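You operate a simulated robot arm through the tools that you are given. There is no shell and no other tool. Be economical: measure what you need, move in short steps, check, and stop when the job is done.

You are at the controls of a simulated two-armed robot. One attempt, no reset.

## Task
Air the toilet: lid down, vent open, and the pink scent pot open on the cistern.
Fine: hold the pot steady to lift its lid; leave the lid by the basin. Set down upright: pot.

It is judged by the outcome, as a careful person would: the job done as asked, and still so three seconds after it is handed in. It fails if anything else is knocked over, pushed out of place, dropped, spilled or broken. A push-on lid holds only when it is set on centred and level and pressed home; a screw cap is set on level and turned clockwise until tight.

## Robot
Two 7-joint arms with two-finger parallel grippers on one trunk, on a base that drives. Base frame: it is fixed to the floor where the robot stands at the start and does not move with it; the origin is under the middle of the robot, x ahead of it, y to its left, z up. Readings come in m, rad, newtons and seconds.
The left shoulder is at the start at [0.03, 0.119, 1.11], the right one opposite. With the tool pointing down near the work surface each hand reaches from about 0.22 to 0.66 m from the robot's upright axis, wherever it stands, measured 20 degrees to its own side. Places, roughly: toilet lid [0.7, -0.1, 0.7]; top of the cistern [0.7, 0, 0.8]; vent slider [0, -0.7, 1.4]. Payload 3.43 kg a hand.
Tool frame (each hand has its own): the origin (TCP) lies between the finger pads and is the grasp point; the fingertips stand 0.03 m ahead of it; z points along the fingers, y is the line along which they close. The gripper opens to 0.094 m. The fingers are 0.028 m wide and 0.01 m thick; the gripper's body (0.05 by 0.096 m) begins 0.055 m behind the TCP.
Orientation is that of the tool frame in the base frame, as [roll, pitch, yaw] about the fixed x, y, z axes, in that order (R = Rz(yaw) Ry(pitch) Rx(roll)). With the fingers straight down and closing along the base's y, the tool's x points along the base's -x, its y along +y and its z along -z.

## Interface
- The arms move only by the tool move_arm. It takes "left_series", "right_series" or both (then of equal length, played together; a hand with none holds still); each is a list of rows, each a list of 3 entries, a list of its own where there are three numbers: the shift along the tool's x, y, z in units of 50 mm (1.0 is 50 mm), then the turn, a rotation vector about the tool's x, y, z in units of 6 degrees (1.0 is 6 degrees), then the gripper command, from -1 (shut) to 1 (fully open), values between in proportion. In form: [[[tx, ty, tz], [ax, ay, az], jaw], ...]. A call has 1 to 8 rows; each row shifts and turns the commanded pose from where the row before left it, along the tool's axes as they then stand. A call with a number of a shift or a turn outside -1 to 1 is refused whole. A row lasts 0.2 s, in which the tool goes at most 0.05 m and 0.15 rad; a call with a longer step from one row to the next is refused whole, and so is a gripper value outside its range. Where a pose cannot be reached the arm comes as near as it can. A force on the tool above 50 N (or 10 N above the force at the start of the call, whichever is more), or a blocked arm, ends the call early, and 0.2 s more pass. The fingers move at their own pace (about 0.072 m/s each) and stop on an object; they squeeze with about 20 N. The grip force told is the motor's: it shows also when the fingers shut on nothing. Time passes only in rows, and 0.2 s behind the last, so rows that do not move let the fingers close. It gives the time, the measured TCP pose, the force on the tool (base axes), the opening and the grip force at its end, in the units of the frame above (readings bear some noise), with the torque about the TCP (base axes, N m) and any sound that the robot's microphone picked up.
- Cameras (640 x 400 px; columns grow to the right, rows downward): "scene" is now at [0.0255, -0.0192, 1.7984]; the picture's right is [-0.29, -0.96, 0.00], its down [-0.87, 0.27, -0.41] and it looks along [0.39, -0.12, -0.91] (base axes); focal length 214 px, centre (320, 200). "left" rides on the left gripper at [0.076, -0.014, -0.103] in its tool frame; the picture's right is [0.18, 0.98, 0.00], its down [-0.75, 0.14, -0.64] and it looks along [-0.63, 0.12, 0.77] (tool axes); focal length 243 px, centre (320, 200). "right" rides on the right gripper at [0.076, 0.014, -0.103] in its tool frame; the picture's right is [-0.18, 0.98, 0.00], its down [-0.75, -0.14, -0.64] and it looks along [-0.63, -0.12, 0.77] (tool axes); focal length 243 px, centre (320, 200). There is no depth. A picture from a camera that has moved, and an enlarged one, comes with that camera's place and axes in the base frame and with its lens.
- get_image(camera): a new picture of that camera. It takes no simulated time.
- move_column(by): slides the trunk up (or, below 0, down) by that many m; the arms and the scene camera ride with it, the base frame stays. It gives what a move gives, with no picture.
- roll_base(legs): drives the robot by 1 to 6 legs, each [ahead, turn to the left] in m and rad, along the robot's own axes; the way and the turn of a leg run together, so that a leg with both is an arc; at most 1.5 m and 3.142 rad a leg. The arms and the cameras ride along, it lands a little off, and it stops where it bumps. It gives what a move gives.
- head_to(pan, tilt): turns the head with the scene camera to pan (to the left, within 2.496 rad either way) and tilt (down, from -0.506 to 1.204), counted from straight ahead of the robot. It gives what a move gives.
- zoom(camera, box): a new picture of the part [left, top, right, bottom] of that camera's present view, enlarged. It takes no simulated time.
- finish_job(): hands the job in; it is judged then, once.

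Go step by step. Nothing tells you exact positions but the pictures and the camera data: compare them with the known pose of the tool, close in by small moves and look again before you grip or let go. The budget is 120 turns and 108 pictures, counting those below and the enlarged ones. Unless the task says otherwise, let go and move clear before handing in.

The tools are called after "Request:" as a command line: name --argument value ..., lists and objects as JSON in quotes. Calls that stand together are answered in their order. move_arm: Moves the arms, as the interface text tells. Its arguments: {"type":"object","properties":{"left_series":{"type":"array","items":{"type":"array"}},"right_series":{"type":"array","items":{"type":"array"}}},"required":[]} The other tools are called the same way: move_column (by) slides the trunk up or down; roll_base (legs) drives the base; head_to (pan, tilt) turns the head that bears the scene camera; get_image (camera) takes a picture; zoom (camera, box) takes an enlarged picture of a part of a camera's view; finish_job () hands the job in.

At the start:

```text
time_s: 0.0
left_tool_pos: [0.4054, 0.1421, 1.0002]
left_orientation: [-3.141, 0.0, -3.141]
left_force: [0.0, 0.5, -0.1]
left_moment: [-0.01, -0.02, 0.02]
left_gripper_width: 0.0941
left_grasp_force: 0.1
right_tool_pos: [0.3884, -0.1841, 0.9995]
right_orientation: [-3.141, -0.001, 3.141]
right_force: [-0.3, 0.7, 0.0]
right_moment: [0.0, -0.02, -0.01]
right_gripper_width: 0.0939
right_grasp_force: 0.1
trunk travel left (down, up): [-0.375, 0.035]
robot x, y, heading: [0.001, 0.0022, -0.001]
head pan, tilt: [-0.297, 1.147]
```

scene: 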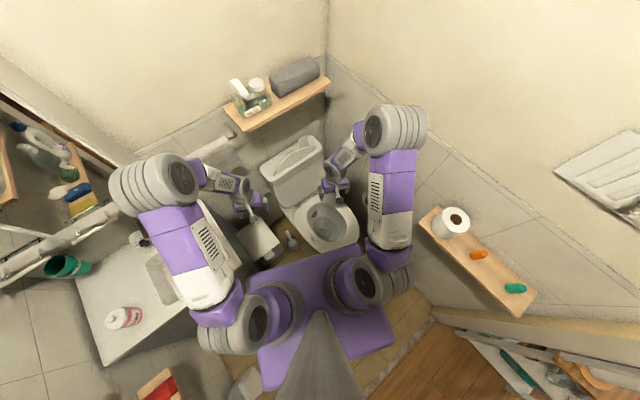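
right: 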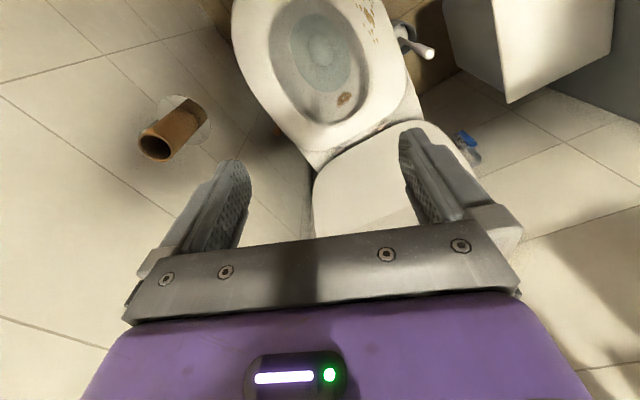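
left: 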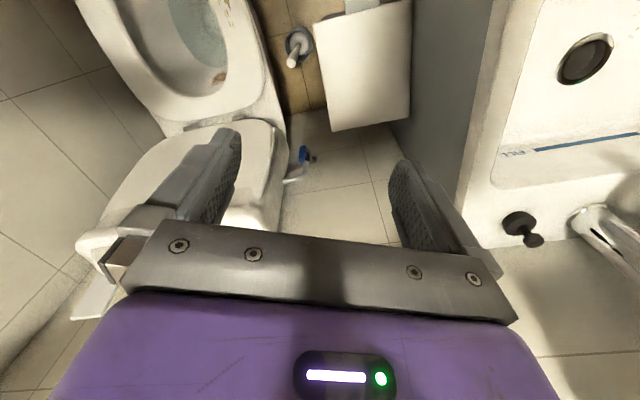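

I see the toilet ahead, the basin counter to the left with a pink pot on it, and a vent on the right wall. I'll look closer at each of these.

Request:
zoom --camera "scene" --box '[60, 220, 240, 380]'

Request:
zoom --camera "scene" --box '[220, 110, 400, 270]'

Request:
head_to --pan -1.57 --tilt 0.5

Request:
get_image --camera "scene"

Request:
head_to --pan 1.3 --tilt 0.9

Request:
get_image --camera "scene"

```text
2.50 times, centred on (150, 300) of scene
camera zoom: at [0.0255, -0.0192, 1.7984], right [-0.29, -0.96, 0.0], down [-0.87, 0.27, -0.41], along [0.39, -0.12, -0.91], focal length 536 px, centre (745, -50)
```

zoom: 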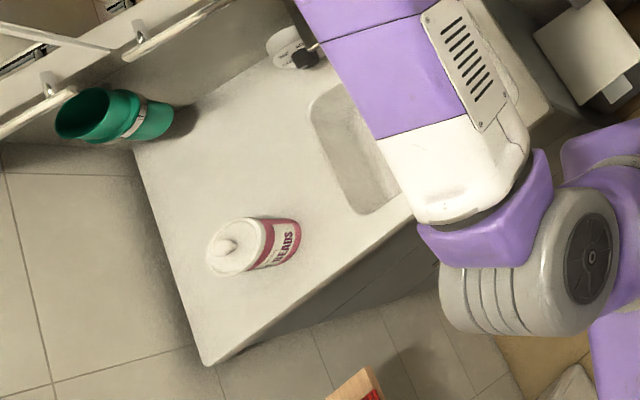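

```text
2.50 times, centred on (310, 190) of scene
camera zoom: at [0.0255, -0.0192, 1.7984], right [-0.29, -0.96, 0.0], down [-0.87, 0.27, -0.41], along [0.39, -0.12, -0.91], focal length 536 px, centre (345, 225)
```

zoom: 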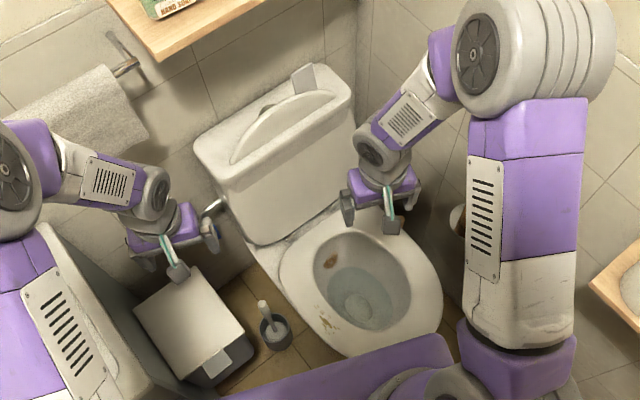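

```text
time_s: 1.4
left_tool_pos: [0.4044, 0.1424, 1.0009]
left_orientation: [3.141, -0.001, -3.14]
left_force: [0.2, 0.0, -0.9]
left_moment: [-0.03, 0.03, -0.02]
left_gripper_width: 0.0943
left_grasp_force: 0.1
right_tool_pos: [0.3875, -0.1855, 0.9995]
right_orientation: [3.141, -0.001, -3.141]
right_force: [-0.2, -0.9, 0.4]
right_moment: [0.03, 0.0, 0.04]
right_gripper_width: 0.094
right_grasp_force: 0.2
trunk travel left (down, up): [-0.375, 0.035]
robot x, y, heading: [-0.0016, -0.002, 0.001]
head pan, tilt: [-1.571, 0.499]
```

```text
102 pictures are left
camera scene: at [-0.0316, -0.0927, 1.849], right [-1.0, 0.0, 0.0], down [0.0, 0.48, -0.88], along [0.0, -0.88, -0.48], focal length 214 px, centre (320, 200)
```

scene: 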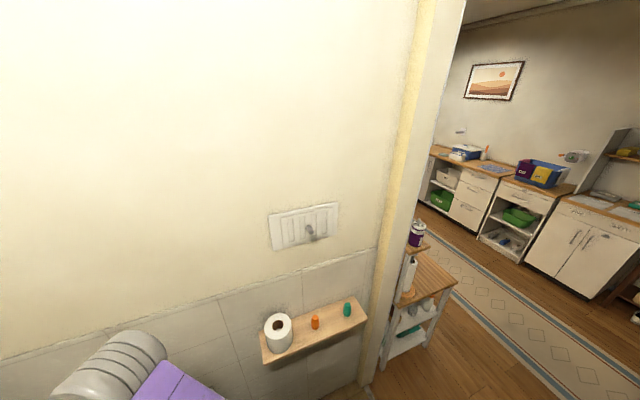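

```text
time_s: 4.0
left_tool_pos: [0.4055, 0.1419, 1.0014]
left_orientation: [-3.14, 0.0, -3.141]
left_force: [0.4, -0.1, 0.5]
left_moment: [0.02, 0.01, -0.01]
left_gripper_width: 0.0941
left_grasp_force: 0.0
right_tool_pos: [0.3871, -0.1847, 1.0]
right_orientation: [-3.141, 0.0, -3.14]
right_force: [-0.3, 0.1, -0.2]
right_moment: [-0.04, -0.04, 0.01]
right_gripper_width: 0.0938
right_grasp_force: 0.0
trunk travel left (down, up): [-0.375, 0.035]
robot x, y, heading: [0.0003, 0.0027, -0.005]
head pan, tilt: [1.3, 0.901]
```

```text
101 pictures are left
camera scene: at [-0.0115, 0.071, 1.8152], right [0.96, -0.27, 0.0], down [-0.21, -0.76, -0.62], along [0.17, 0.6, -0.78], focal length 214 px, centre (320, 200)
```

scene: 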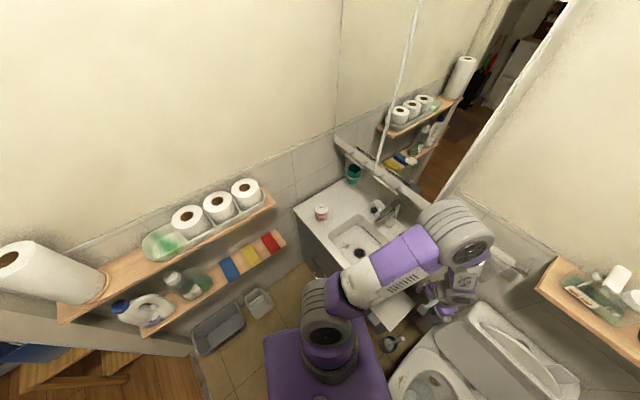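

The pot stands on the basin counter to the left. I'll look closer at the toilet, the pot and the vent.

Request:
zoom --camera "scene" --box '[380, 290, 600, 400]'

Request:
zoom --camera "scene" --box '[280, 150, 420, 290]'

Request:
head_to --pan -0.1 --tilt 0.85

Request:
zoom --camera "scene" --box '[170, 80, 470, 400]'

Request:
head_to --pan -1.57 --tilt 0.5

Request:
zoom --camera "scene" --box '[255, 185, 355, 265]'

```text
2.91 times, centred on (490, 345) of scene
camera zoom: at [-0.0115, 0.071, 1.8152], right [0.96, -0.27, 0.0], down [-0.21, -0.76, -0.62], along [0.17, 0.6, -0.78], focal length 624 px, centre (-174, -222)
```

zoom: 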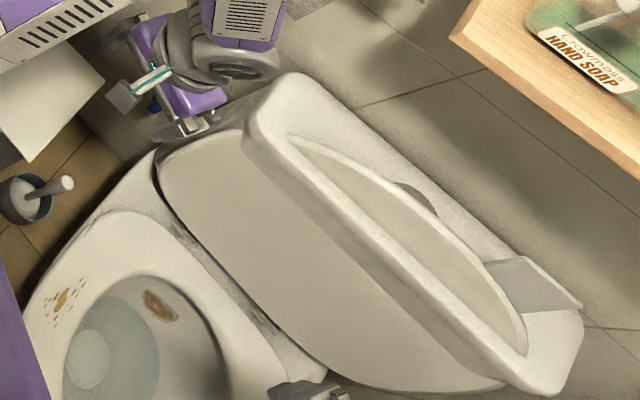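

```text
2.86 times, centred on (350, 220) of scene
camera zoom: at [-0.0115, 0.071, 1.8152], right [0.96, -0.27, 0.0], down [-0.21, -0.76, -0.62], along [0.17, 0.6, -0.78], focal length 613 px, centre (234, 143)
```

zoom: 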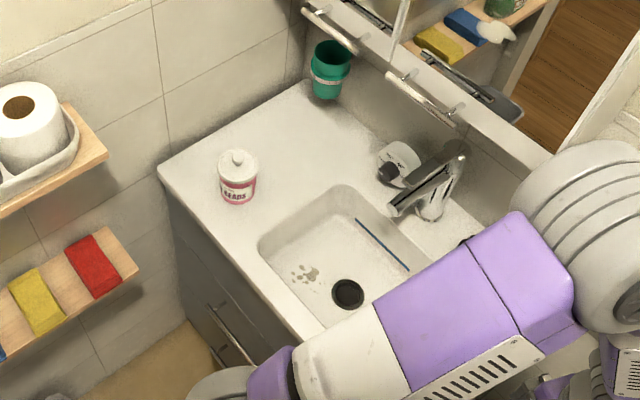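

```text
time_s: 5.5
left_tool_pos: [0.4062, 0.1424, 1.0006]
left_orientation: [-3.141, 0.0, 3.14]
left_force: [0.8, 0.2, 1.2]
left_moment: [0.01, 0.02, -0.03]
left_gripper_width: 0.0941
left_grasp_force: 0.0
right_tool_pos: [0.3871, -0.1852, 1.0011]
right_orientation: [-3.14, -0.001, -3.14]
right_force: [0.6, 0.1, 0.9]
right_moment: [-0.03, -0.04, 0.04]
right_gripper_width: 0.094
right_grasp_force: 0.1
trunk travel left (down, up): [-0.375, 0.035]
robot x, y, heading: [0.0033, -0.0037, -0.002]
head pan, tilt: [-0.099, 0.85]
```

```text
1.25 times, centred on (320, 240) of scene
camera zoom: at [0.0461, -0.0094, 1.8191], right [-0.1, -1.0, 0.0], down [-0.75, 0.07, -0.66], along [0.66, -0.07, -0.75], focal length 268 px, centre (320, 150)
```

zoom: 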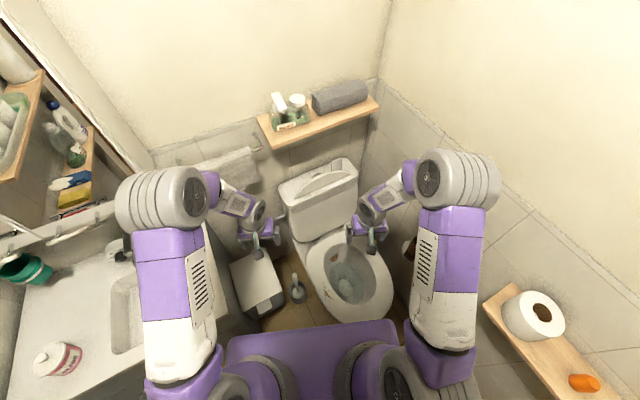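

```text
time_s: 7.1
left_tool_pos: [0.4049, 0.1424, 0.9993]
left_orientation: [-3.141, -0.001, 3.141]
left_force: [-0.4, -0.8, 0.1]
left_moment: [0.0, 0.02, -0.03]
left_gripper_width: 0.0938
left_grasp_force: 0.1
right_tool_pos: [0.3865, -0.1852, 0.9997]
right_orientation: [-3.142, 0.0, 3.141]
right_force: [0.4, -0.3, 0.4]
right_moment: [0.02, -0.05, -0.01]
right_gripper_width: 0.0941
right_grasp_force: 0.2
trunk travel left (down, up): [-0.375, 0.035]
robot x, y, heading: [0.0005, -0.0033, -0.001]
head pan, tilt: [-1.571, 0.499]
```

```text
5.00 times, centred on (305, 225) of scene
camera zoom: at [-0.0316, -0.0927, 1.8491], right [-1.0, 0.0, 0.0], down [0.0, 0.48, -0.88], along [0.0, -0.88, -0.48], focal length 1072 px, centre (395, 75)
```

zoom: 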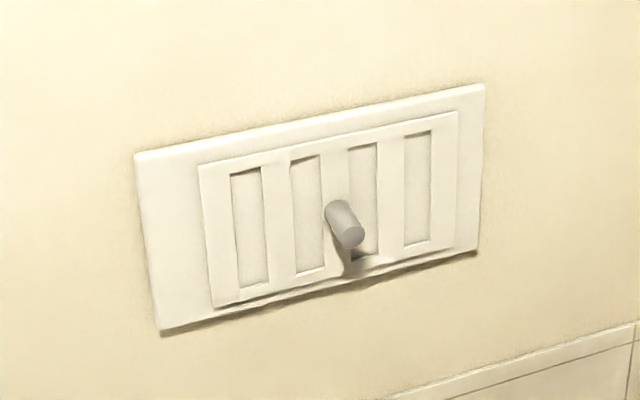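

The vent's slider knob is near [0, -0.70, 1.40], and the wall is turned about 22° CCW. I'll take a sharper look at the cistern and lid.

Request:
head_to --pan -0.1 --tilt 0.85

Request:
zoom --camera "scene" --box '[270, 190, 390, 290]'

Request:
head_to --pan 1.9 --tilt 0.8

Request:
get_image --camera "scene"

```text
time_s: 8.7
left_tool_pos: [0.406, 0.1425, 1.0]
left_orientation: [3.142, 0.002, -3.141]
left_force: [0.7, -0.8, 0.4]
left_moment: [0.04, 0.02, 0.02]
left_gripper_width: 0.0938
left_grasp_force: 0.1
right_tool_pos: [0.3872, -0.1854, 0.9995]
right_orientation: [3.141, -0.001, 3.141]
right_force: [0.0, -0.3, 0.7]
right_moment: [0.01, 0.0, -0.01]
right_gripper_width: 0.094
right_grasp_force: 0.1
trunk travel left (down, up): [-0.375, 0.035]
robot x, y, heading: [-0.0001, 0.0011, -0.0]
head pan, tilt: [-0.099, 0.85]
```

```text
4.00 times, centred on (330, 240) of scene
camera zoom: at [0.0461, -0.0096, 1.8191], right [-0.1, -0.99, 0.0], down [-0.75, 0.08, -0.66], along [0.66, -0.07, -0.75], focal length 858 px, centre (280, 40)
```

zoom: 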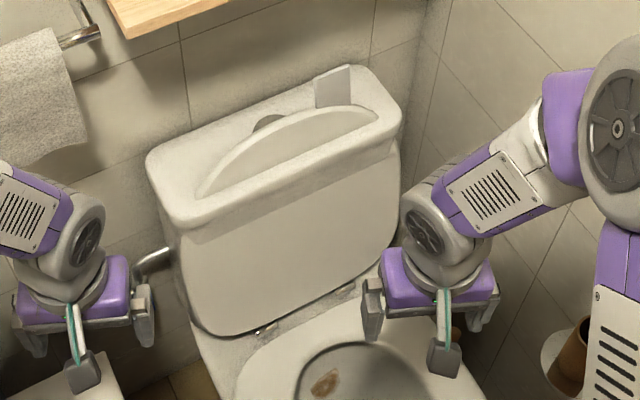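

```text
time_s: 10.6
left_tool_pos: [0.4051, 0.1422, 0.9999]
left_orientation: [3.141, 0.0, 3.141]
left_force: [0.8, -0.3, -0.3]
left_moment: [0.03, 0.02, 0.0]
left_gripper_width: 0.094
left_grasp_force: 0.1
right_tool_pos: [0.3868, -0.1846, 1.0002]
right_orientation: [-3.141, -0.001, 3.141]
right_force: [0.5, -1.1, -0.3]
right_moment: [0.0, 0.02, 0.0]
right_gripper_width: 0.0941
right_grasp_force: 0.1
trunk travel left (down, up): [-0.375, 0.035]
robot x, y, heading: [0.0024, -0.0027, -0.001]
head pan, tilt: [1.901, 0.799]
```

```text
95 pictures are left
camera scene: at [-0.0578, 0.0746, 1.8231], right [0.95, 0.32, 0.0], down [0.23, -0.68, -0.7], along [-0.23, 0.66, -0.72], focal length 214 px, centre (320, 200)
```

scene: 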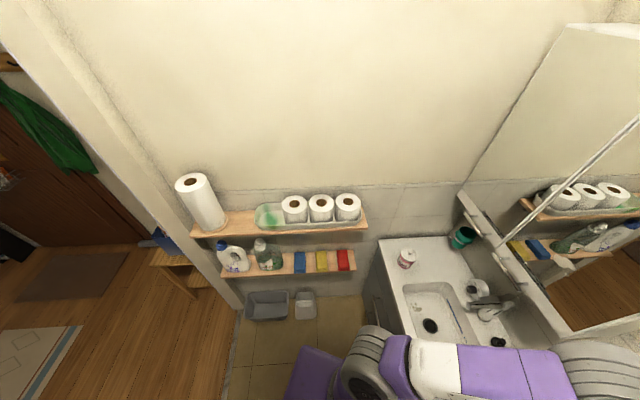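

The lid geometry at the cistern is unclear: there is an arch sticking up at its top. I'll tilt the right hand forward so its camera looks at the cistern.

Request:
move_arm --right_series '[[[0, 0, -1], [0, -1, 0], 1], [[0, 0, -1], [0, -1, 0], 1], [[0, 0, -0.5], [0, -1, 0], 1], [[0, 0, 0], [0, -1, 0], 1]]'

Request:
get_image --camera "right"

```text
time_s: 11.6
left_tool_pos: [0.4051, 0.1441, 0.9995]
left_orientation: [-3.141, -0.001, -3.14]
left_force: [-0.8, 0.0, -0.6]
left_moment: [-0.04, 0.0, 0.0]
left_gripper_width: 0.0938
left_grasp_force: 0.0
right_tool_pos: [0.376, -0.1817, 1.1248]
right_orientation: [3.14, 0.419, -3.14]
right_force: [0.2, -0.2, 0.1]
right_moment: [0.03, 0.01, -0.02]
right_gripper_width: 0.0939
right_grasp_force: 0.0
trunk travel left (down, up): [-0.375, 0.035]
robot x, y, heading: [-0.0008, 0.0009, 0.001]
head pan, tilt: [1.901, 0.799]
```

```text
94 pictures are left
camera right: at [0.2642, -0.1679, 1.186], right [0.17, 0.98, 0.08], down [0.43, -0.14, 0.89], along [0.89, -0.12, -0.44], focal length 243 px, centre (320, 200)
```

right: 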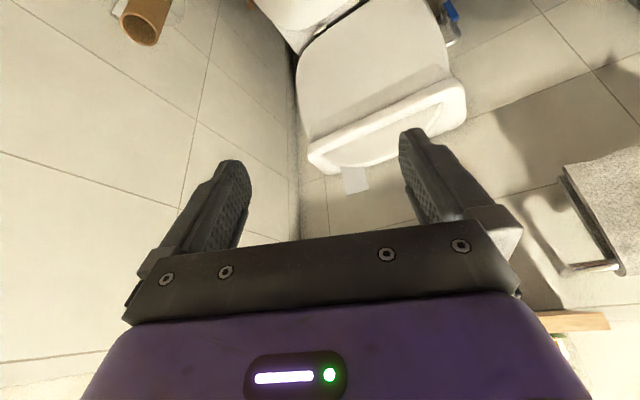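

Request:
zoom --camera "right" --box '[270, 0, 480, 200]'

Request:
get_image --camera "left"

```text
2.00 times, centred on (375, 100) of right
camera zoom: at [0.2642, -0.1679, 1.186], right [0.17, 0.98, 0.08], down [0.43, -0.14, 0.89], along [0.89, -0.12, -0.44], focal length 485 px, centre (210, 400)
```

zoom: 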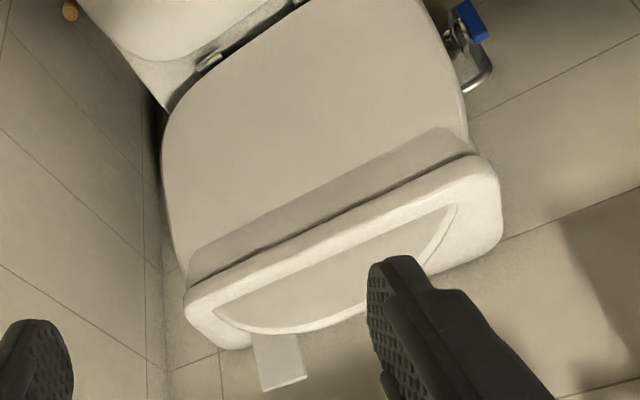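

```text
92 pictures are left
camera left: at [0.3292, 0.1296, 1.1025], right [-0.18, 0.98, 0.0], down [0.75, 0.14, 0.64], along [0.63, 0.12, -0.77], focal length 243 px, centre (320, 200)
```

left: 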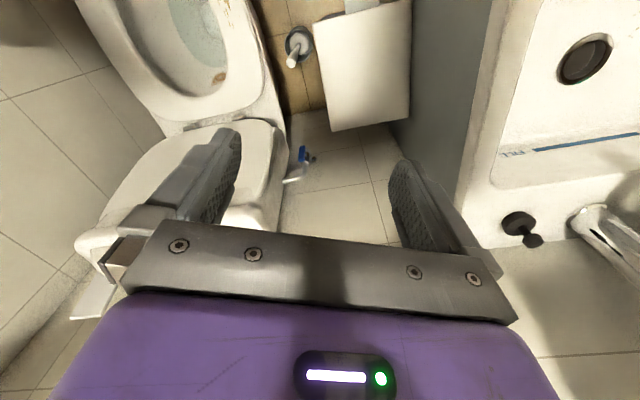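

The tall panel is the toilet lid, leaning back about 11°. It has a grip tab at its tip near [0.75, -0.15, 0.91]. I'll turn the right hand to face the lid, fingers closing along the hinge axis.

Request:
move_arm --right_series '[[[0, 0, 0], [-0.39, 0, -0.875], 1], [[0, 0, 0], [-0.39, 0, -0.875], 1], [[0, 0, 0], [-0.39, 0, -0.875], 1], [[0, 0, 0], [-0.39, 0, -0.875], 1], [[0, 0, 0], [0, -1, 0], 1], [[0, 0, 0], [0, -1, 0], 1], [[0, 0, 0], [0, -1, 0], 1], [[0, 0, 0], [0, -1, 0], 1]]'

Request:
head_to --pan -0.2 --tilt 0.85

Request:
get_image --camera "scene"

Request:
get_image --camera "right"

```text
time_s: 13.4
left_tool_pos: [0.4048, 0.1416, 0.9997]
left_orientation: [-3.14, 0.0, 3.141]
left_force: [-0.1, 0.0, 0.7]
left_moment: [0.0, 0.0, 0.0]
left_gripper_width: 0.0942
left_grasp_force: 0.1
right_tool_pos: [0.404, -0.1931, 1.1266]
right_orientation: [3.14, 0.84, -2.742]
right_force: [0.1, 0.7, 0.0]
right_moment: [-0.02, 0.0, 0.04]
right_gripper_width: 0.094
right_grasp_force: 0.0
right hand out of reach, approached as far as the arm can: row 7, 8
trunk travel left (down, up): [-0.375, 0.035]
robot x, y, heading: [-0.0009, 0.0009, -0.002]
head pan, tilt: [1.901, 0.799]
```

```text
time_s: 15.4
left_tool_pos: [0.4058, 0.1426, 0.9995]
left_orientation: [3.141, 0.001, 3.14]
left_force: [0.1, 0.2, 0.3]
left_moment: [0.03, 0.01, -0.02]
left_gripper_width: 0.094
left_grasp_force: 0.0
right_tool_pos: [0.4039, -0.1939, 1.1262]
right_orientation: [3.141, 0.837, -2.74]
right_force: [-0.2, -0.6, 0.3]
right_moment: [0.03, 0.01, 0.02]
right_gripper_width: 0.0942
right_grasp_force: 0.0
trunk travel left (down, up): [-0.375, 0.035]
robot x, y, heading: [-0.0008, 0.0004, -0.004]
head pan, tilt: [-0.201, 0.85]
```

```text
91 pictures are left
camera scene: at [0.0449, -0.0172, 1.8191], right [-0.2, -0.98, 0.0], down [-0.74, 0.15, -0.66], along [0.65, -0.13, -0.75], focal length 214 px, centre (320, 200)
```

scene: 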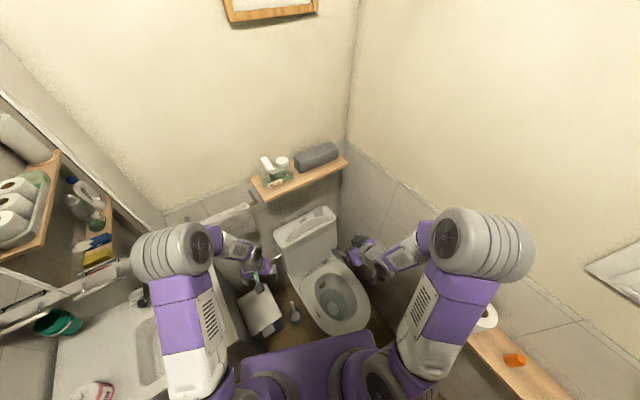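

```text
90 pictures are left
camera right: at [0.28, -0.2294, 1.1371], right [-0.27, 0.95, 0.14], down [0.08, -0.12, 0.99], along [0.96, 0.28, -0.05], focal length 243 px, centre (320, 200)
```

right: 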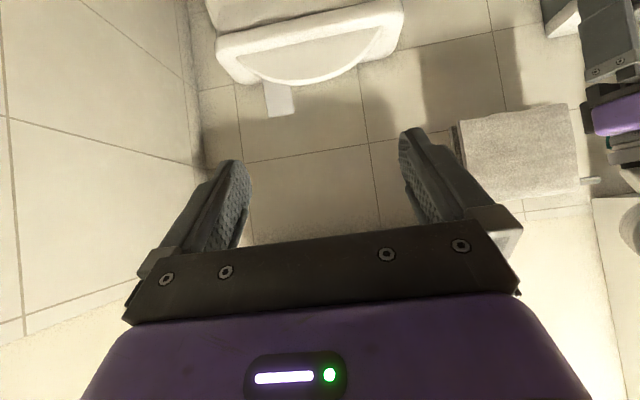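

Request:
move_arm --right_series '[[[-0.1525, -0.2375, 0.785], [0, 0, 0], 1], [[-0.1525, -0.2375, 0.785], [0, 0, 0], 1], [[-0.1525, -0.2375, 0.785], [0, 0, 0], 1], [[-0.1525, -0.2375, 0.785], [0, 0, 0], 1], [[-0.1525, -0.2375, 0.785], [0, 0, 0], 1], [[-0.1525, -0.2375, 0.785], [0, 0, 0], 1], [[-0.1525, -0.2375, 0.785], [0, 0, 0], 1], [[-0.1525, -0.2375, 0.785], [0, 0, 0], 1]]'

Request:
get_image --camera "right"

Request:
zoom --camera "scene" --box '[240, 180, 440, 350]'

```text
time_s: 17.2
left_tool_pos: [0.4059, 0.1415, 0.9993]
left_orientation: [3.141, 0.0, -3.141]
left_force: [0.8, 0.0, 0.5]
left_moment: [0.02, 0.03, 0.01]
left_gripper_width: 0.0936
left_grasp_force: 0.1
right_tool_pos: [0.6942, -0.1742, 0.9597]
right_orientation: [3.138, 0.835, -2.744]
right_force: [0.3, 0.3, 0.1]
right_moment: [-0.02, 0.02, -0.03]
right_gripper_width: 0.0942
right_grasp_force: 0.0
trunk travel left (down, up): [-0.375, 0.035]
robot x, y, heading: [-0.0022, -0.001, 0.003]
head pan, tilt: [-0.201, 0.85]
```

```text
89 pictures are left
camera right: at [0.5695, -0.2108, 0.9707], right [-0.27, 0.95, 0.14], down [0.08, -0.12, 0.99], along [0.96, 0.28, -0.05], focal length 243 px, centre (320, 200)
```

right: 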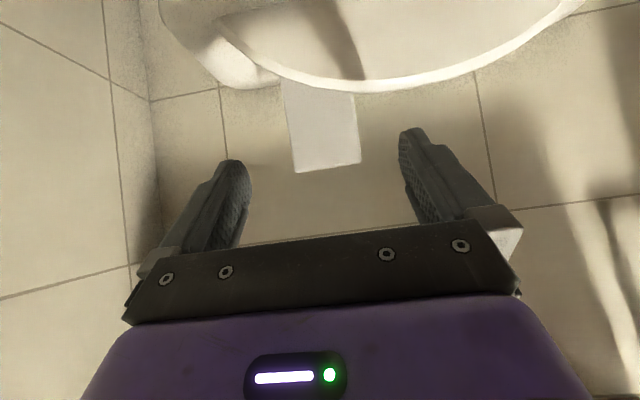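

```text
2.35 times, centred on (340, 265) of scene
camera zoom: at [0.0464, -0.0179, 1.819], right [-0.2, -0.98, 0.0], down [-0.74, 0.15, -0.66], along [0.65, -0.13, -0.75], focal length 505 px, centre (273, 47)
```

zoom: 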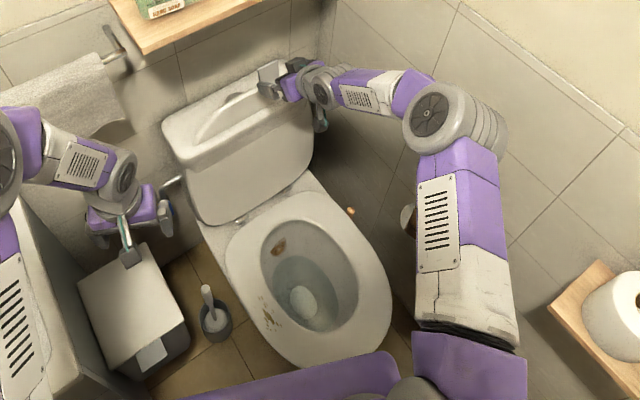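

The tab lies between the fingers ahead. I'll advance and close on its edges.

Request:
move_arm --right_series '[[[-0.06, 0.03, 0.5], [0, 0, 0], 1], [[-0.06, 0.03, 0.5], [0, 0, 0], 1], [[0, 0, 0.48], [0, 0, 0], 1]]'

Request:
get_image --camera "right"

```text
time_s: 18.0
left_tool_pos: [0.4054, 0.142, 0.9998]
left_orientation: [-3.141, 0.001, 3.142]
left_force: [-0.1, 0.6, 0.5]
left_moment: [0.02, -0.01, -0.02]
left_gripper_width: 0.094
left_grasp_force: 0.1
right_tool_pos: [0.7469, -0.1475, 0.9146]
right_orientation: [3.141, 0.837, -2.742]
right_force: [0.6, -0.7, -0.5]
right_moment: [0.0, 0.0, -0.01]
right_gripper_width: 0.094
right_grasp_force: 0.1
trunk travel left (down, up): [-0.375, 0.035]
robot x, y, heading: [0.0007, 0.0006, 0.004]
head pan, tilt: [-0.201, 0.85]
```

```text
87 pictures are left
camera right: at [0.6237, -0.1832, 0.9255], right [-0.27, 0.95, 0.14], down [0.08, -0.12, 0.99], along [0.96, 0.28, -0.05], focal length 243 px, centre (320, 200)
```

right: 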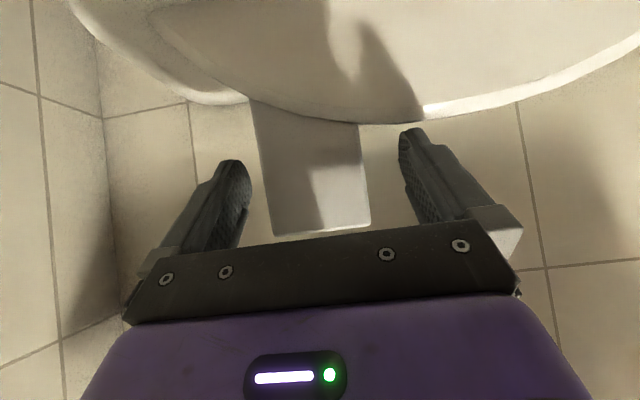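

Request:
move_arm --right_series '[[[0, 0, 0], [0, 0, 0], 0.2], [[0, 0, 0], [0, 0, 0], -0.2], [[0, 0, 0], [0, 0, 0], -0.5], [[0, 0, 0], [0, 0, 0], -0.5]]'

Request:
get_image --camera "right"

```text
time_s: 19.0
left_tool_pos: [0.4064, 0.1406, 1.0002]
left_orientation: [3.142, 0.0, -3.141]
left_force: [-0.1, -0.5, 1.1]
left_moment: [0.02, 0.03, 0.03]
left_gripper_width: 0.0939
left_grasp_force: 0.1
right_tool_pos: [0.7488, -0.1497, 0.9144]
right_orientation: [-3.141, 0.839, -2.74]
right_force: [3.3, -8.5, 0.0]
right_moment: [-0.38, 0.16, -0.55]
right_gripper_width: 0.0591
right_grasp_force: 45.4
trunk travel left (down, up): [-0.375, 0.035]
robot x, y, heading: [0.0035, 0.0001, 0.001]
head pan, tilt: [-0.201, 0.85]
```

```text
86 pictures are left
camera right: at [0.6239, -0.186, 0.9258], right [-0.27, 0.95, 0.14], down [0.08, -0.12, 0.99], along [0.96, 0.28, -0.04], focal length 243 px, centre (320, 200)
```

right: 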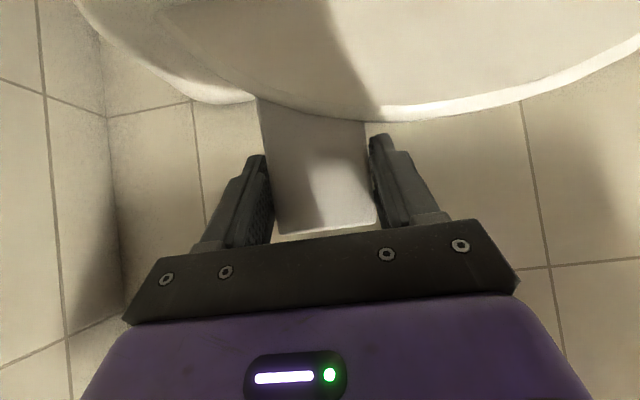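

The tab is gripped. I'll swing the lid forward along its hinge arc, starting with three small steps while watching the forces.

Request:
move_arm --right_series '[[[0.217, -0.04, -0.33], [0, 0, 0], -0.5], [[0.217, 0, -0.33], [0, 0, 0], -0.5], [[0.245, 0, -0.31], [0, 0, 0], -0.5], [[0.245, 0, -0.31], [0, 0, 0], -0.5]]'

Request:
get_image --camera "right"

```text
time_s: 20.0
left_tool_pos: [0.4061, 0.1421, 1.0005]
left_orientation: [-3.141, -0.001, -3.141]
left_force: [0.7, 0.1, -0.1]
left_moment: [0.02, 0.01, 0.02]
left_gripper_width: 0.0944
left_grasp_force: 0.2
right_tool_pos: [0.674, -0.1809, 0.9224]
right_orientation: [3.139, 0.837, -2.742]
right_force: [2.6, -2.7, -6.1]
right_moment: [0.47, -0.63, 0.28]
right_gripper_width: 0.0591
right_grasp_force: 45.5
trunk travel left (down, up): [-0.375, 0.035]
robot x, y, heading: [0.0011, 0.0017, 0.0]
head pan, tilt: [-0.201, 0.85]
```

```text
85 pictures are left
camera right: at [0.551, -0.2164, 0.9334], right [-0.27, 0.95, 0.14], down [0.08, -0.12, 0.99], along [0.96, 0.28, -0.05], focal length 243 px, centre (320, 200)
```

right: 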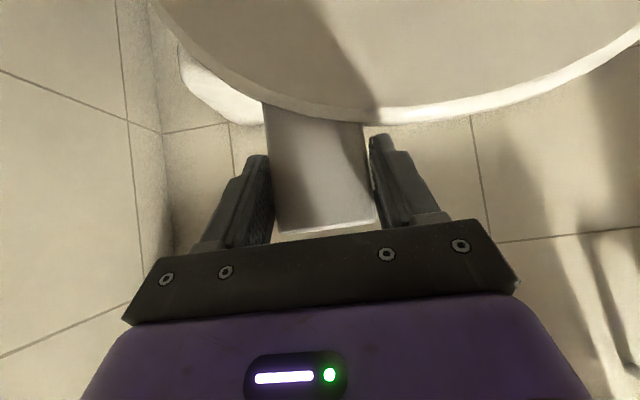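

The lid follows. Continuing the arc.

Request:
move_arm --right_series '[[[0.29, 0, -0.275], [0, 0, 0], -0.5], [[0.272, 0, -0.288], [0, 0, 0], -0.5], [[0.593, 0, -0.527], [0, 0, 0], -0.5], [[0.635, 0, -0.472], [0, 0, 0], -0.5], [[0.673, 0, -0.416], [0, 0, 0], -0.5]]'

```text
time_s: 21.2
left_tool_pos: [0.4044, 0.1437, 0.9986]
left_orientation: [-3.141, 0.0, -3.141]
left_force: [-0.1, 0.1, 1.0]
left_moment: [0.02, -0.02, 0.01]
left_gripper_width: 0.0943
left_grasp_force: 0.1
right_tool_pos: [0.5303, -0.2402, 0.9002]
right_orientation: [3.138, 0.837, -2.738]
right_force: [-4.7, 13.0, -1.3]
right_moment: [-0.02, -0.94, -0.14]
right_gripper_width: 0.0594
right_grasp_force: 44.9
trunk travel left (down, up): [-0.375, 0.035]
robot x, y, heading: [0.0015, 0.0004, 0.005]
head pan, tilt: [-0.201, 0.85]
```

Request:
move_arm --right_series '[[[0.706, 0.07, -0.357], [0, 0, 0], -0.5], [[0.737, 0.07, -0.292], [0, 0, 0], -0.5], [[0.758, 0.03, -0.227], [0, 0, 0], -0.5], [[0.776, 0.02, -0.16], [0, 0, 0], -0.5], [[0.786, 0.02, -0.092], [0, 0, 0], -0.5]]'

Request:
get_image --camera "scene"

```text
time_s: 22.4
left_tool_pos: [0.4043, 0.1391, 1.0005]
left_orientation: [3.138, 0.0, -3.141]
left_force: [0.5, -0.3, -0.1]
left_moment: [0.01, -0.01, 0.0]
left_gripper_width: 0.0942
left_grasp_force: 0.1
right_tool_pos: [0.3733, -0.3046, 0.7983]
right_orientation: [-3.132, 0.84, -2.743]
right_force: [3.7, -33.8, 9.5]
right_moment: [1.13, -0.47, -0.08]
right_gripper_width: 0.0593
right_grasp_force: 45.6
trunk travel left (down, up): [-0.375, 0.035]
robot x, y, heading: [0.0023, 0.0014, 0.0]
head pan, tilt: [-0.201, 0.85]
```

```text
84 pictures are left
camera scene: at [0.0443, -0.0225, 1.8191], right [-0.2, -0.98, 0.0], down [-0.74, 0.15, -0.66], along [0.65, -0.13, -0.75], focal length 214 px, centre (320, 200)
```

scene: 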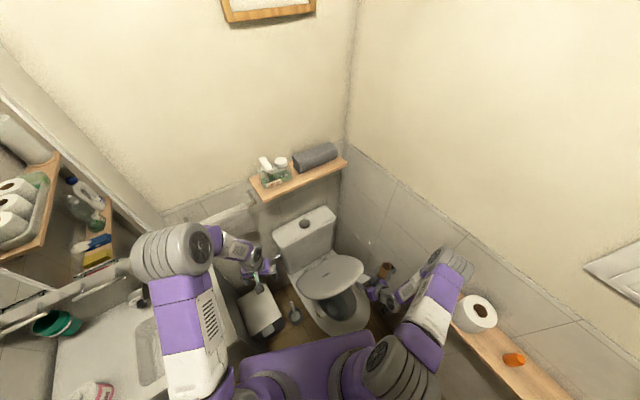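

Request:
move_arm --right_series '[[[0, -0.08, 0], [0, 0, 0], -0.5], [[0, -0.07, 0], [0, 0, 0], -0.5]]'

Request:
zoom --camera "scene" --box '[280, 200, 540, 400]'

Request:
get_image --camera "right"

```text
time_s: 23.0
left_tool_pos: [0.403, 0.1413, 1.0022]
left_orientation: [3.14, 0.003, -3.14]
left_force: [0.3, -0.1, 0.3]
left_moment: [0.01, -0.01, 0.01]
left_gripper_width: 0.0942
left_grasp_force: 0.0
right_tool_pos: [0.3731, -0.3042, 0.7984]
right_orientation: [3.138, 0.838, -2.742]
right_force: [-11.2, -19.8, 16.0]
right_moment: [-0.18, -0.43, -0.72]
right_gripper_width: 0.0594
right_grasp_force: 44.8
trunk travel left (down, up): [-0.375, 0.035]
robot x, y, heading: [0.0008, -0.0004, -0.001]
head pan, tilt: [-0.201, 0.85]
```

```text
2.00 times, centred on (410, 300) of scene
camera zoom: at [0.0417, -0.0187, 1.8193], right [-0.2, -0.98, 0.0], down [-0.73, 0.15, -0.66], along [0.65, -0.13, -0.75], focal length 429 px, centre (140, 0)
```

zoom: 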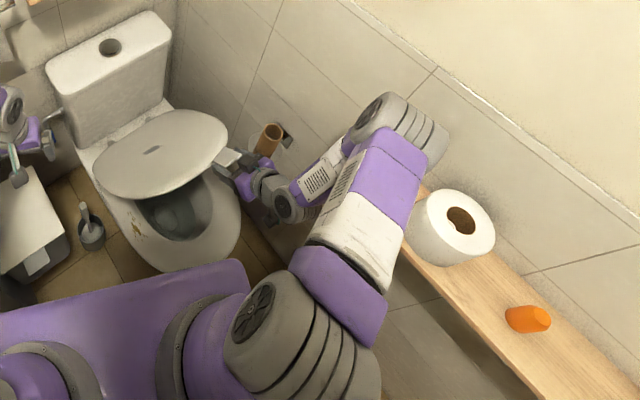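

```text
82 pictures are left
camera right: at [0.2493, -0.34, 0.8087], right [-0.27, 0.95, 0.14], down [0.08, -0.12, 0.99], along [0.96, 0.28, -0.04], focal length 243 px, centre (320, 200)
```

right: 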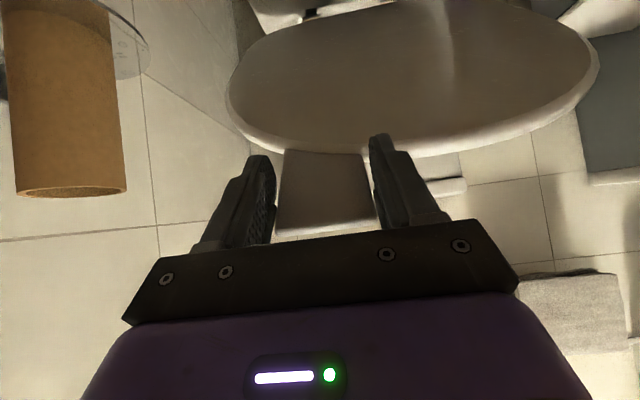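

Request:
head_to --pan -0.9 --tilt 0.95

Request:
get_image --camera "scene"

```text
time_s: 24.1
left_tool_pos: [0.4031, 0.1423, 1.0009]
left_orientation: [3.141, 0.003, 3.142]
left_force: [0.1, -0.2, 0.4]
left_moment: [0.0, -0.04, 0.01]
left_gripper_width: 0.0939
left_grasp_force: 0.0
right_tool_pos: [0.3725, -0.3037, 0.7983]
right_orientation: [3.141, 0.838, -2.743]
right_force: [-15.5, -17.9, 18.2]
right_moment: [-0.2, 0.54, -0.12]
right_gripper_width: 0.0592
right_grasp_force: 44.4
trunk travel left (down, up): [-0.375, 0.035]
robot x, y, heading: [0.0001, -0.0004, 0.0]
head pan, tilt: [-0.901, 0.949]
```

```text
81 pictures are left
camera scene: at [0.0099, -0.0599, 1.8116], right [-0.78, -0.62, 0.0], down [-0.5, 0.64, -0.58], along [0.36, -0.46, -0.81], focal length 214 px, centre (320, 200)
```

scene: 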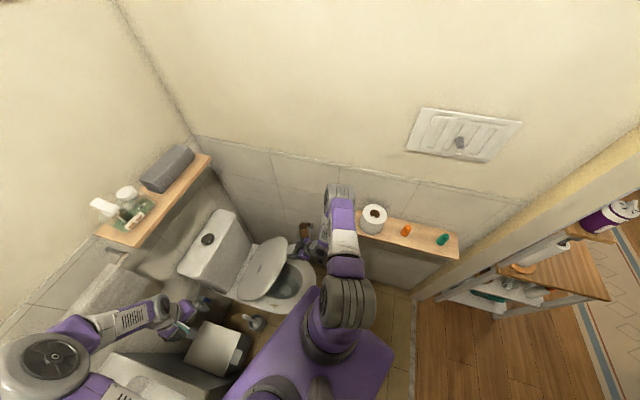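

The elbow passes near the shelf but should straighten as the hand descends. I'll continue in short steps, tilting the tool more downward.

Request:
move_arm --right_series '[[[0.79, -0.04, -0.1], [0, 1, 0], -0.5], [[0.786, 0, 0.13], [0, 1, 0], -0.5], [[0.747, 0, 0.276], [0, 1, 0], -0.5]]'

Request:
get_image --camera "scene"

```text
time_s: 24.9
left_tool_pos: [0.4049, 0.1422, 0.9999]
left_orientation: [3.14, 0.0, 3.141]
left_force: [0.4, -0.3, 0.1]
left_moment: [0.02, 0.01, -0.02]
left_gripper_width: 0.094
left_grasp_force: 0.0
right_tool_pos: [0.3025, -0.3366, 0.7061]
right_orientation: [3.139, 0.519, -2.742]
right_force: [-3.3, 0.1, -1.6]
right_moment: [0.04, -0.04, -0.04]
right_gripper_width: 0.0226
right_grasp_force: 0.1
trunk travel left (down, up): [-0.375, 0.035]
robot x, y, heading: [0.0012, -0.0006, 0.003]
head pan, tilt: [-0.901, 0.949]
```

```text
80 pictures are left
camera scene: at [0.0136, -0.0591, 1.8115], right [-0.78, -0.62, 0.0], down [-0.51, 0.64, -0.58], along [0.36, -0.46, -0.81], focal length 214 px, centre (320, 200)
```

scene: 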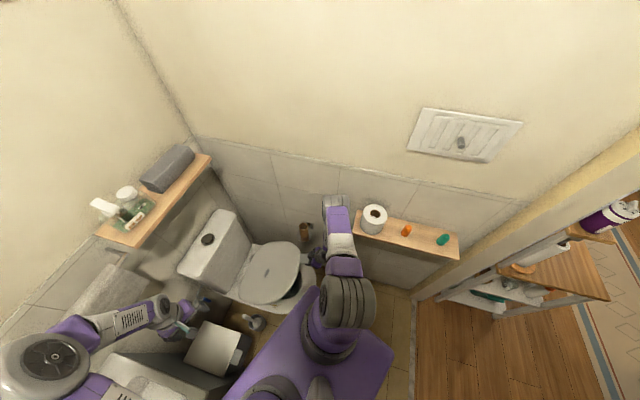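

The grip slipped off the tab. I'll check how the lid stands.

Request:
get_image --camera "right"

Request:
zoom --camera "scene" --box '[170, 190, 350, 340]'

```text
79 pictures are left
camera right: at [0.1885, -0.3684, 0.7562], right [-0.24, 0.97, 0.09], down [0.36, 0.0, 0.93], along [0.9, 0.26, -0.35], focal length 243 px, centre (320, 200)
```

right: 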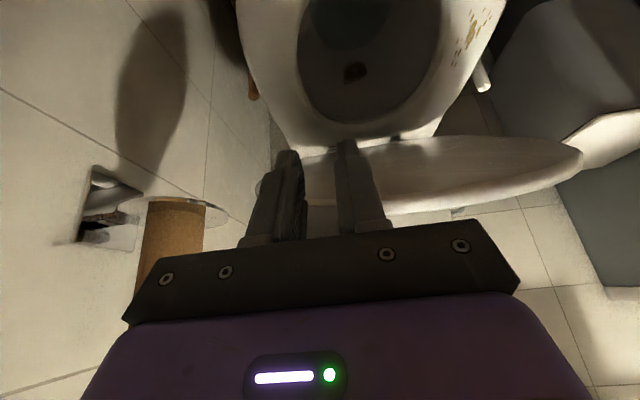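

```text
2.67 times, centred on (260, 265) of scene
camera zoom: at [0.0136, -0.0591, 1.8115], right [-0.78, -0.62, 0.0], down [-0.51, 0.64, -0.58], along [0.36, -0.46, -0.81], focal length 572 px, centre (480, 27)
```

zoom: 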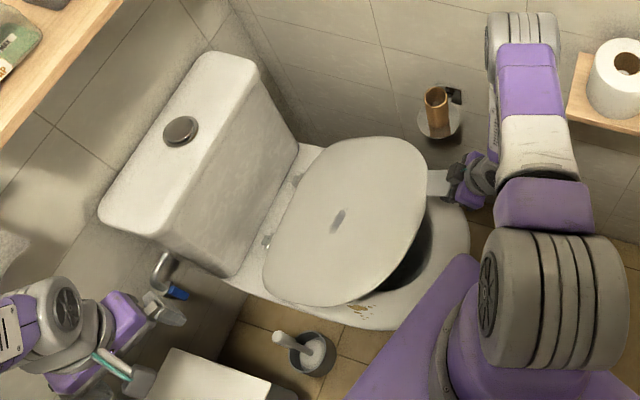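

The lid holds by hinge friction at roughly 40° above closed. I'll back off, come above it with closed fingers, and press it down.

Request:
move_arm --right_series '[[[0, 0, -0.9], [0, 0, 0], -1], [[0, 0, -0.9], [0, 0, 0], -1], [[-0.5, 0, -0.85], [0, 0, 0], -1], [[-0.61, 0, 0.35], [0, 1, 0], -1], [[-0.64, 0, 0.285], [0, 1, 0], -1], [[-0.666, 0, 0.216], [0, 1, 0], -1]]'

Request:
get_image --camera "right"

Request:
zoom --camera "scene" --box '[170, 150, 470, 340]'

```text
time_s: 26.2
left_tool_pos: [0.4068, 0.1434, 1.001]
left_orientation: [-3.139, 0.001, -3.142]
left_force: [1.0, 0.2, 0.8]
left_moment: [0.0, 0.04, -0.02]
left_gripper_width: 0.0939
left_grasp_force: 0.1
right_tool_pos: [0.361, -0.3118, 0.8345]
right_orientation: [-3.142, 0.206, -2.741]
right_force: [0.1, 0.0, 0.4]
right_moment: [-0.03, 0.03, 0.0]
right_gripper_width: 0.0001
right_grasp_force: 19.9
trunk travel left (down, up): [-0.375, 0.035]
robot x, y, heading: [0.0078, -0.0007, -0.006]
head pan, tilt: [-0.901, 0.949]
```

```text
77 pictures are left
camera right: at [0.266, -0.3348, 0.9174], right [-0.22, 0.98, 0.04], down [0.61, 0.11, 0.78], along [0.76, 0.19, -0.62], focal length 243 px, centre (320, 200)
```

right: 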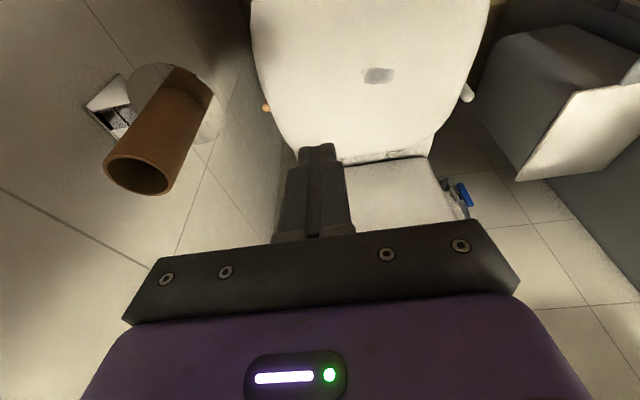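

```text
2.11 times, centred on (320, 245) of scene
camera zoom: at [0.0151, -0.057, 1.8116], right [-0.78, -0.62, 0.0], down [-0.51, 0.64, -0.58], along [0.36, -0.46, -0.81], focal length 452 px, centre (320, 105)
```

zoom: 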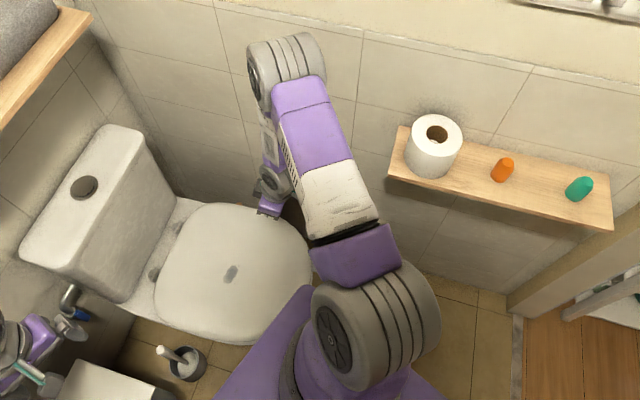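

The lid has settled shut. Next is the vent: I'll raise the right hand while tilting it forward, then swing it to face the right wall.

Request:
move_arm --right_series '[[[-0.179, 0, -0.841], [0, -1, 0], -1], [[-0.266, 0, -0.818], [0, -1, 0], -1], [[-0.35, 0, -0.786], [0, -1, 0], -1], [[-0.43, 0, -0.745], [0, -1, 0], -1], [[-0.505, 0, -0.696], [0, -1, 0], -1], [[-0.575, 0, -0.639], [0, -1, 0], -1], [[-0.639, 0, -0.575], [0, -1, 0], -1], [[-0.696, 0, -0.505], [0, -1, 0], -1]]'

Request:
get_image --camera "scene"

```text
time_s: 28.1
left_tool_pos: [0.4056, 0.1432, 0.9987]
left_orientation: [3.141, 0.001, -3.141]
left_force: [-0.2, 0.8, 0.0]
left_moment: [-0.01, 0.0, 0.01]
left_gripper_width: 0.0941
left_grasp_force: 0.2
right_tool_pos: [0.3605, -0.3119, 1.1775]
right_orientation: [3.14, 1.049, -2.74]
right_force: [-0.5, 0.5, -0.3]
right_moment: [-0.01, -0.05, -0.03]
right_gripper_width: 0.0002
right_grasp_force: 20.3
trunk travel left (down, up): [-0.375, 0.035]
robot x, y, heading: [-0.0016, -0.0011, 0.001]
head pan, tilt: [-0.901, 0.949]
```

```text
75 pictures are left
camera scene: at [0.0126, -0.0578, 1.8116], right [-0.78, -0.62, 0.0], down [-0.5, 0.64, -0.58], along [0.36, -0.46, -0.81], focal length 214 px, centre (320, 200)
```

scene: 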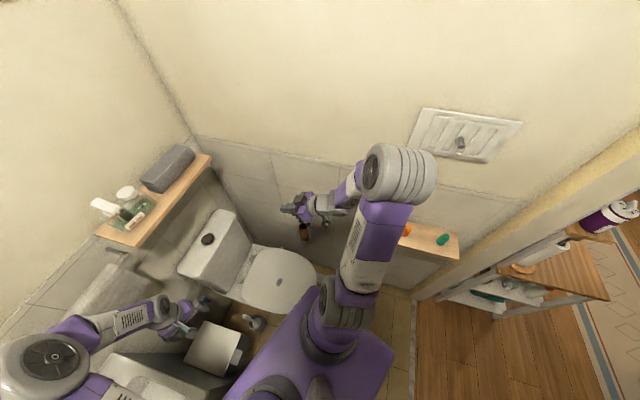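

The right elbow is close to the vent wall. I'll bring the right hand forward so the robot can turn safely to face the vent.

Request:
move_arm --right_series '[[[-0.14, 0.43, 0.63], [0, 1, 0], -1], [[-0.21, 0.43, 0.616], [0, 1, 0], -1], [[-0.27, 0.43, 0.59], [0, 1, 0], -1], [[-0.33, 0.43, 0.56], [0, 1, 0], -1], [[-0.39, 0.43, 0.52], [0, 1, 0], -1], [[-0.44, 0.43, 0.48], [0, 1, 0], -1]]'

Request:
get_image --camera "scene"

```text
time_s: 29.4
left_tool_pos: [0.4071, 0.1427, 0.9996]
left_orientation: [-3.14, -0.001, -3.141]
left_force: [0.6, 0.3, -0.3]
left_moment: [0.01, 0.01, 0.01]
left_gripper_width: 0.0937
left_grasp_force: 0.1
right_tool_pos: [0.4838, -0.1206, 1.1203]
right_orientation: [3.141, 0.415, -2.74]
right_force: [-0.1, 0.9, -0.1]
right_moment: [0.02, 0.01, 0.01]
right_gripper_width: 0.0001
right_grasp_force: 19.9
trunk travel left (down, up): [-0.375, 0.035]
robot x, y, heading: [-0.0028, -0.0039, 0.002]
head pan, tilt: [-0.901, 0.949]
```

```text
74 pictures are left
camera scene: at [0.0152, -0.057, 1.8116], right [-0.78, -0.62, 0.0], down [-0.51, 0.64, -0.58], along [0.36, -0.46, -0.81], focal length 214 px, centre (320, 200)
```

scene: 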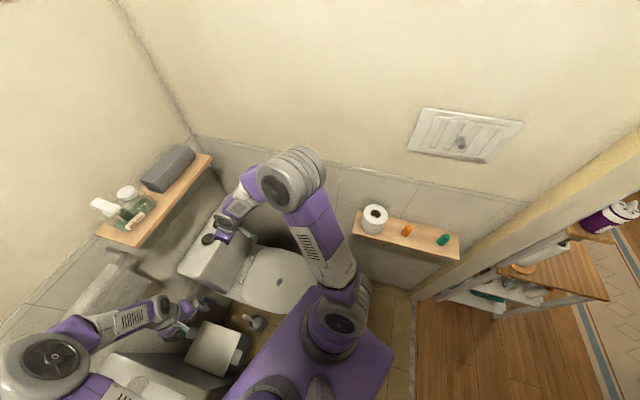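

Request:
roll_base --legs '[[0, -0.6]]'

Request:
get_image --camera "scene"

```text
time_s: 31.5
left_tool_pos: [0.4137, -0.115, 1.0003]
left_orientation: [3.141, 0.001, 2.534]
left_force: [0.7, 0.5, 0.3]
left_moment: [0.04, 0.0, 0.03]
left_gripper_width: 0.094
left_grasp_force: 0.1
right_tool_pos: [0.3258, -0.3767, 1.1213]
right_orientation: [3.141, 0.42, 2.933]
right_force: [0.2, -0.6, -0.7]
right_moment: [0.05, 0.0, 0.0]
right_gripper_width: 0.0
right_grasp_force: 20.0
trunk travel left (down, up): [-0.375, 0.035]
robot x, y, heading: [0.0003, -0.003, -0.602]
head pan, tilt: [-0.901, 0.949]
```

```text
73 pictures are left
camera scene: at [-0.0219, -0.0573, 1.8116], right [-1.0, -0.06, 0.0], down [-0.05, 0.81, -0.58], along [0.04, -0.58, -0.81], focal length 214 px, centre (320, 200)
```

scene: 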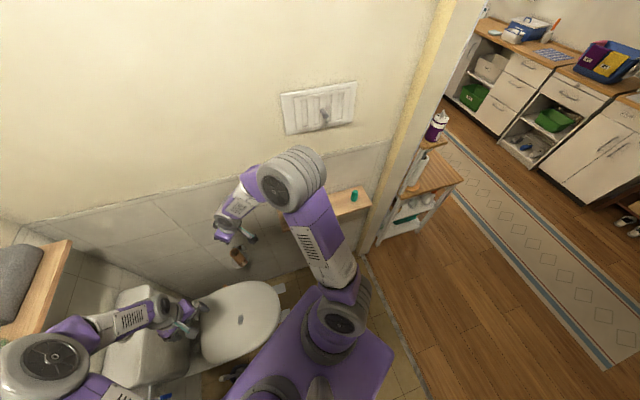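

Request:
roll_base --legs '[[0, -0.55]]'

Request:
head_to --pan -0.3 --tilt 0.6

Request:
get_image --camera "scene"

```text
time_s: 33.4
left_tool_pos: [0.2936, -0.3128, 1.0003]
left_orientation: [-3.14, -0.001, 1.989]
left_force: [0.3, 0.1, -0.5]
left_moment: [-0.02, 0.02, 0.01]
left_gripper_width: 0.0942
left_grasp_force: 0.1
right_tool_pos: [0.0834, -0.4903, 1.1204]
right_orientation: [3.142, 0.419, 2.389]
right_force: [0.0, -0.4, -0.1]
right_moment: [-0.02, -0.01, -0.02]
right_gripper_width: 0.0
right_grasp_force: 19.6
trunk travel left (down, up): [-0.375, 0.035]
robot x, y, heading: [-0.0008, -0.0002, -1.155]
head pan, tilt: [-0.901, 0.949]
```

```text
time_s: 34.4
left_tool_pos: [0.2952, -0.313, 0.9999]
left_orientation: [-3.14, 0.001, 1.988]
left_force: [-0.6, -0.2, 0.2]
left_moment: [0.05, 0.01, 0.03]
left_gripper_width: 0.0939
left_grasp_force: 0.0
right_tool_pos: [0.084, -0.4904, 1.12]
right_orientation: [3.141, 0.418, 2.39]
right_force: [1.1, -0.1, -0.3]
right_moment: [0.01, 0.01, -0.04]
right_gripper_width: 0.0002
right_grasp_force: 19.6
trunk travel left (down, up): [-0.375, 0.035]
robot x, y, heading: [-0.0036, -0.0007, -1.153]
head pan, tilt: [-0.3, 0.6]
```

```text
72 pictures are left
camera scene: at [-0.0037, -0.0621, 1.84], right [-0.99, -0.12, 0.0], down [-0.07, 0.56, -0.82], along [0.1, -0.82, -0.57], focal length 214 px, centre (320, 200)
```

scene: 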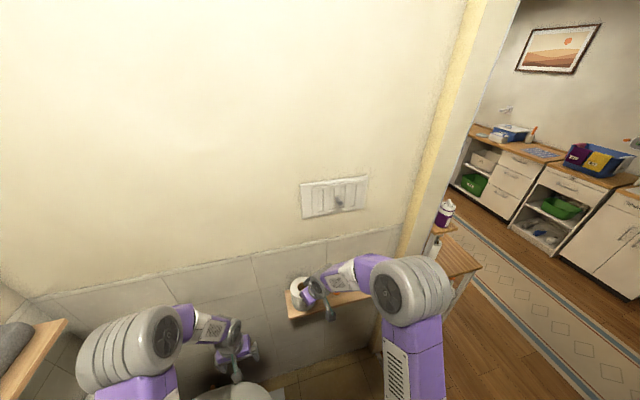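

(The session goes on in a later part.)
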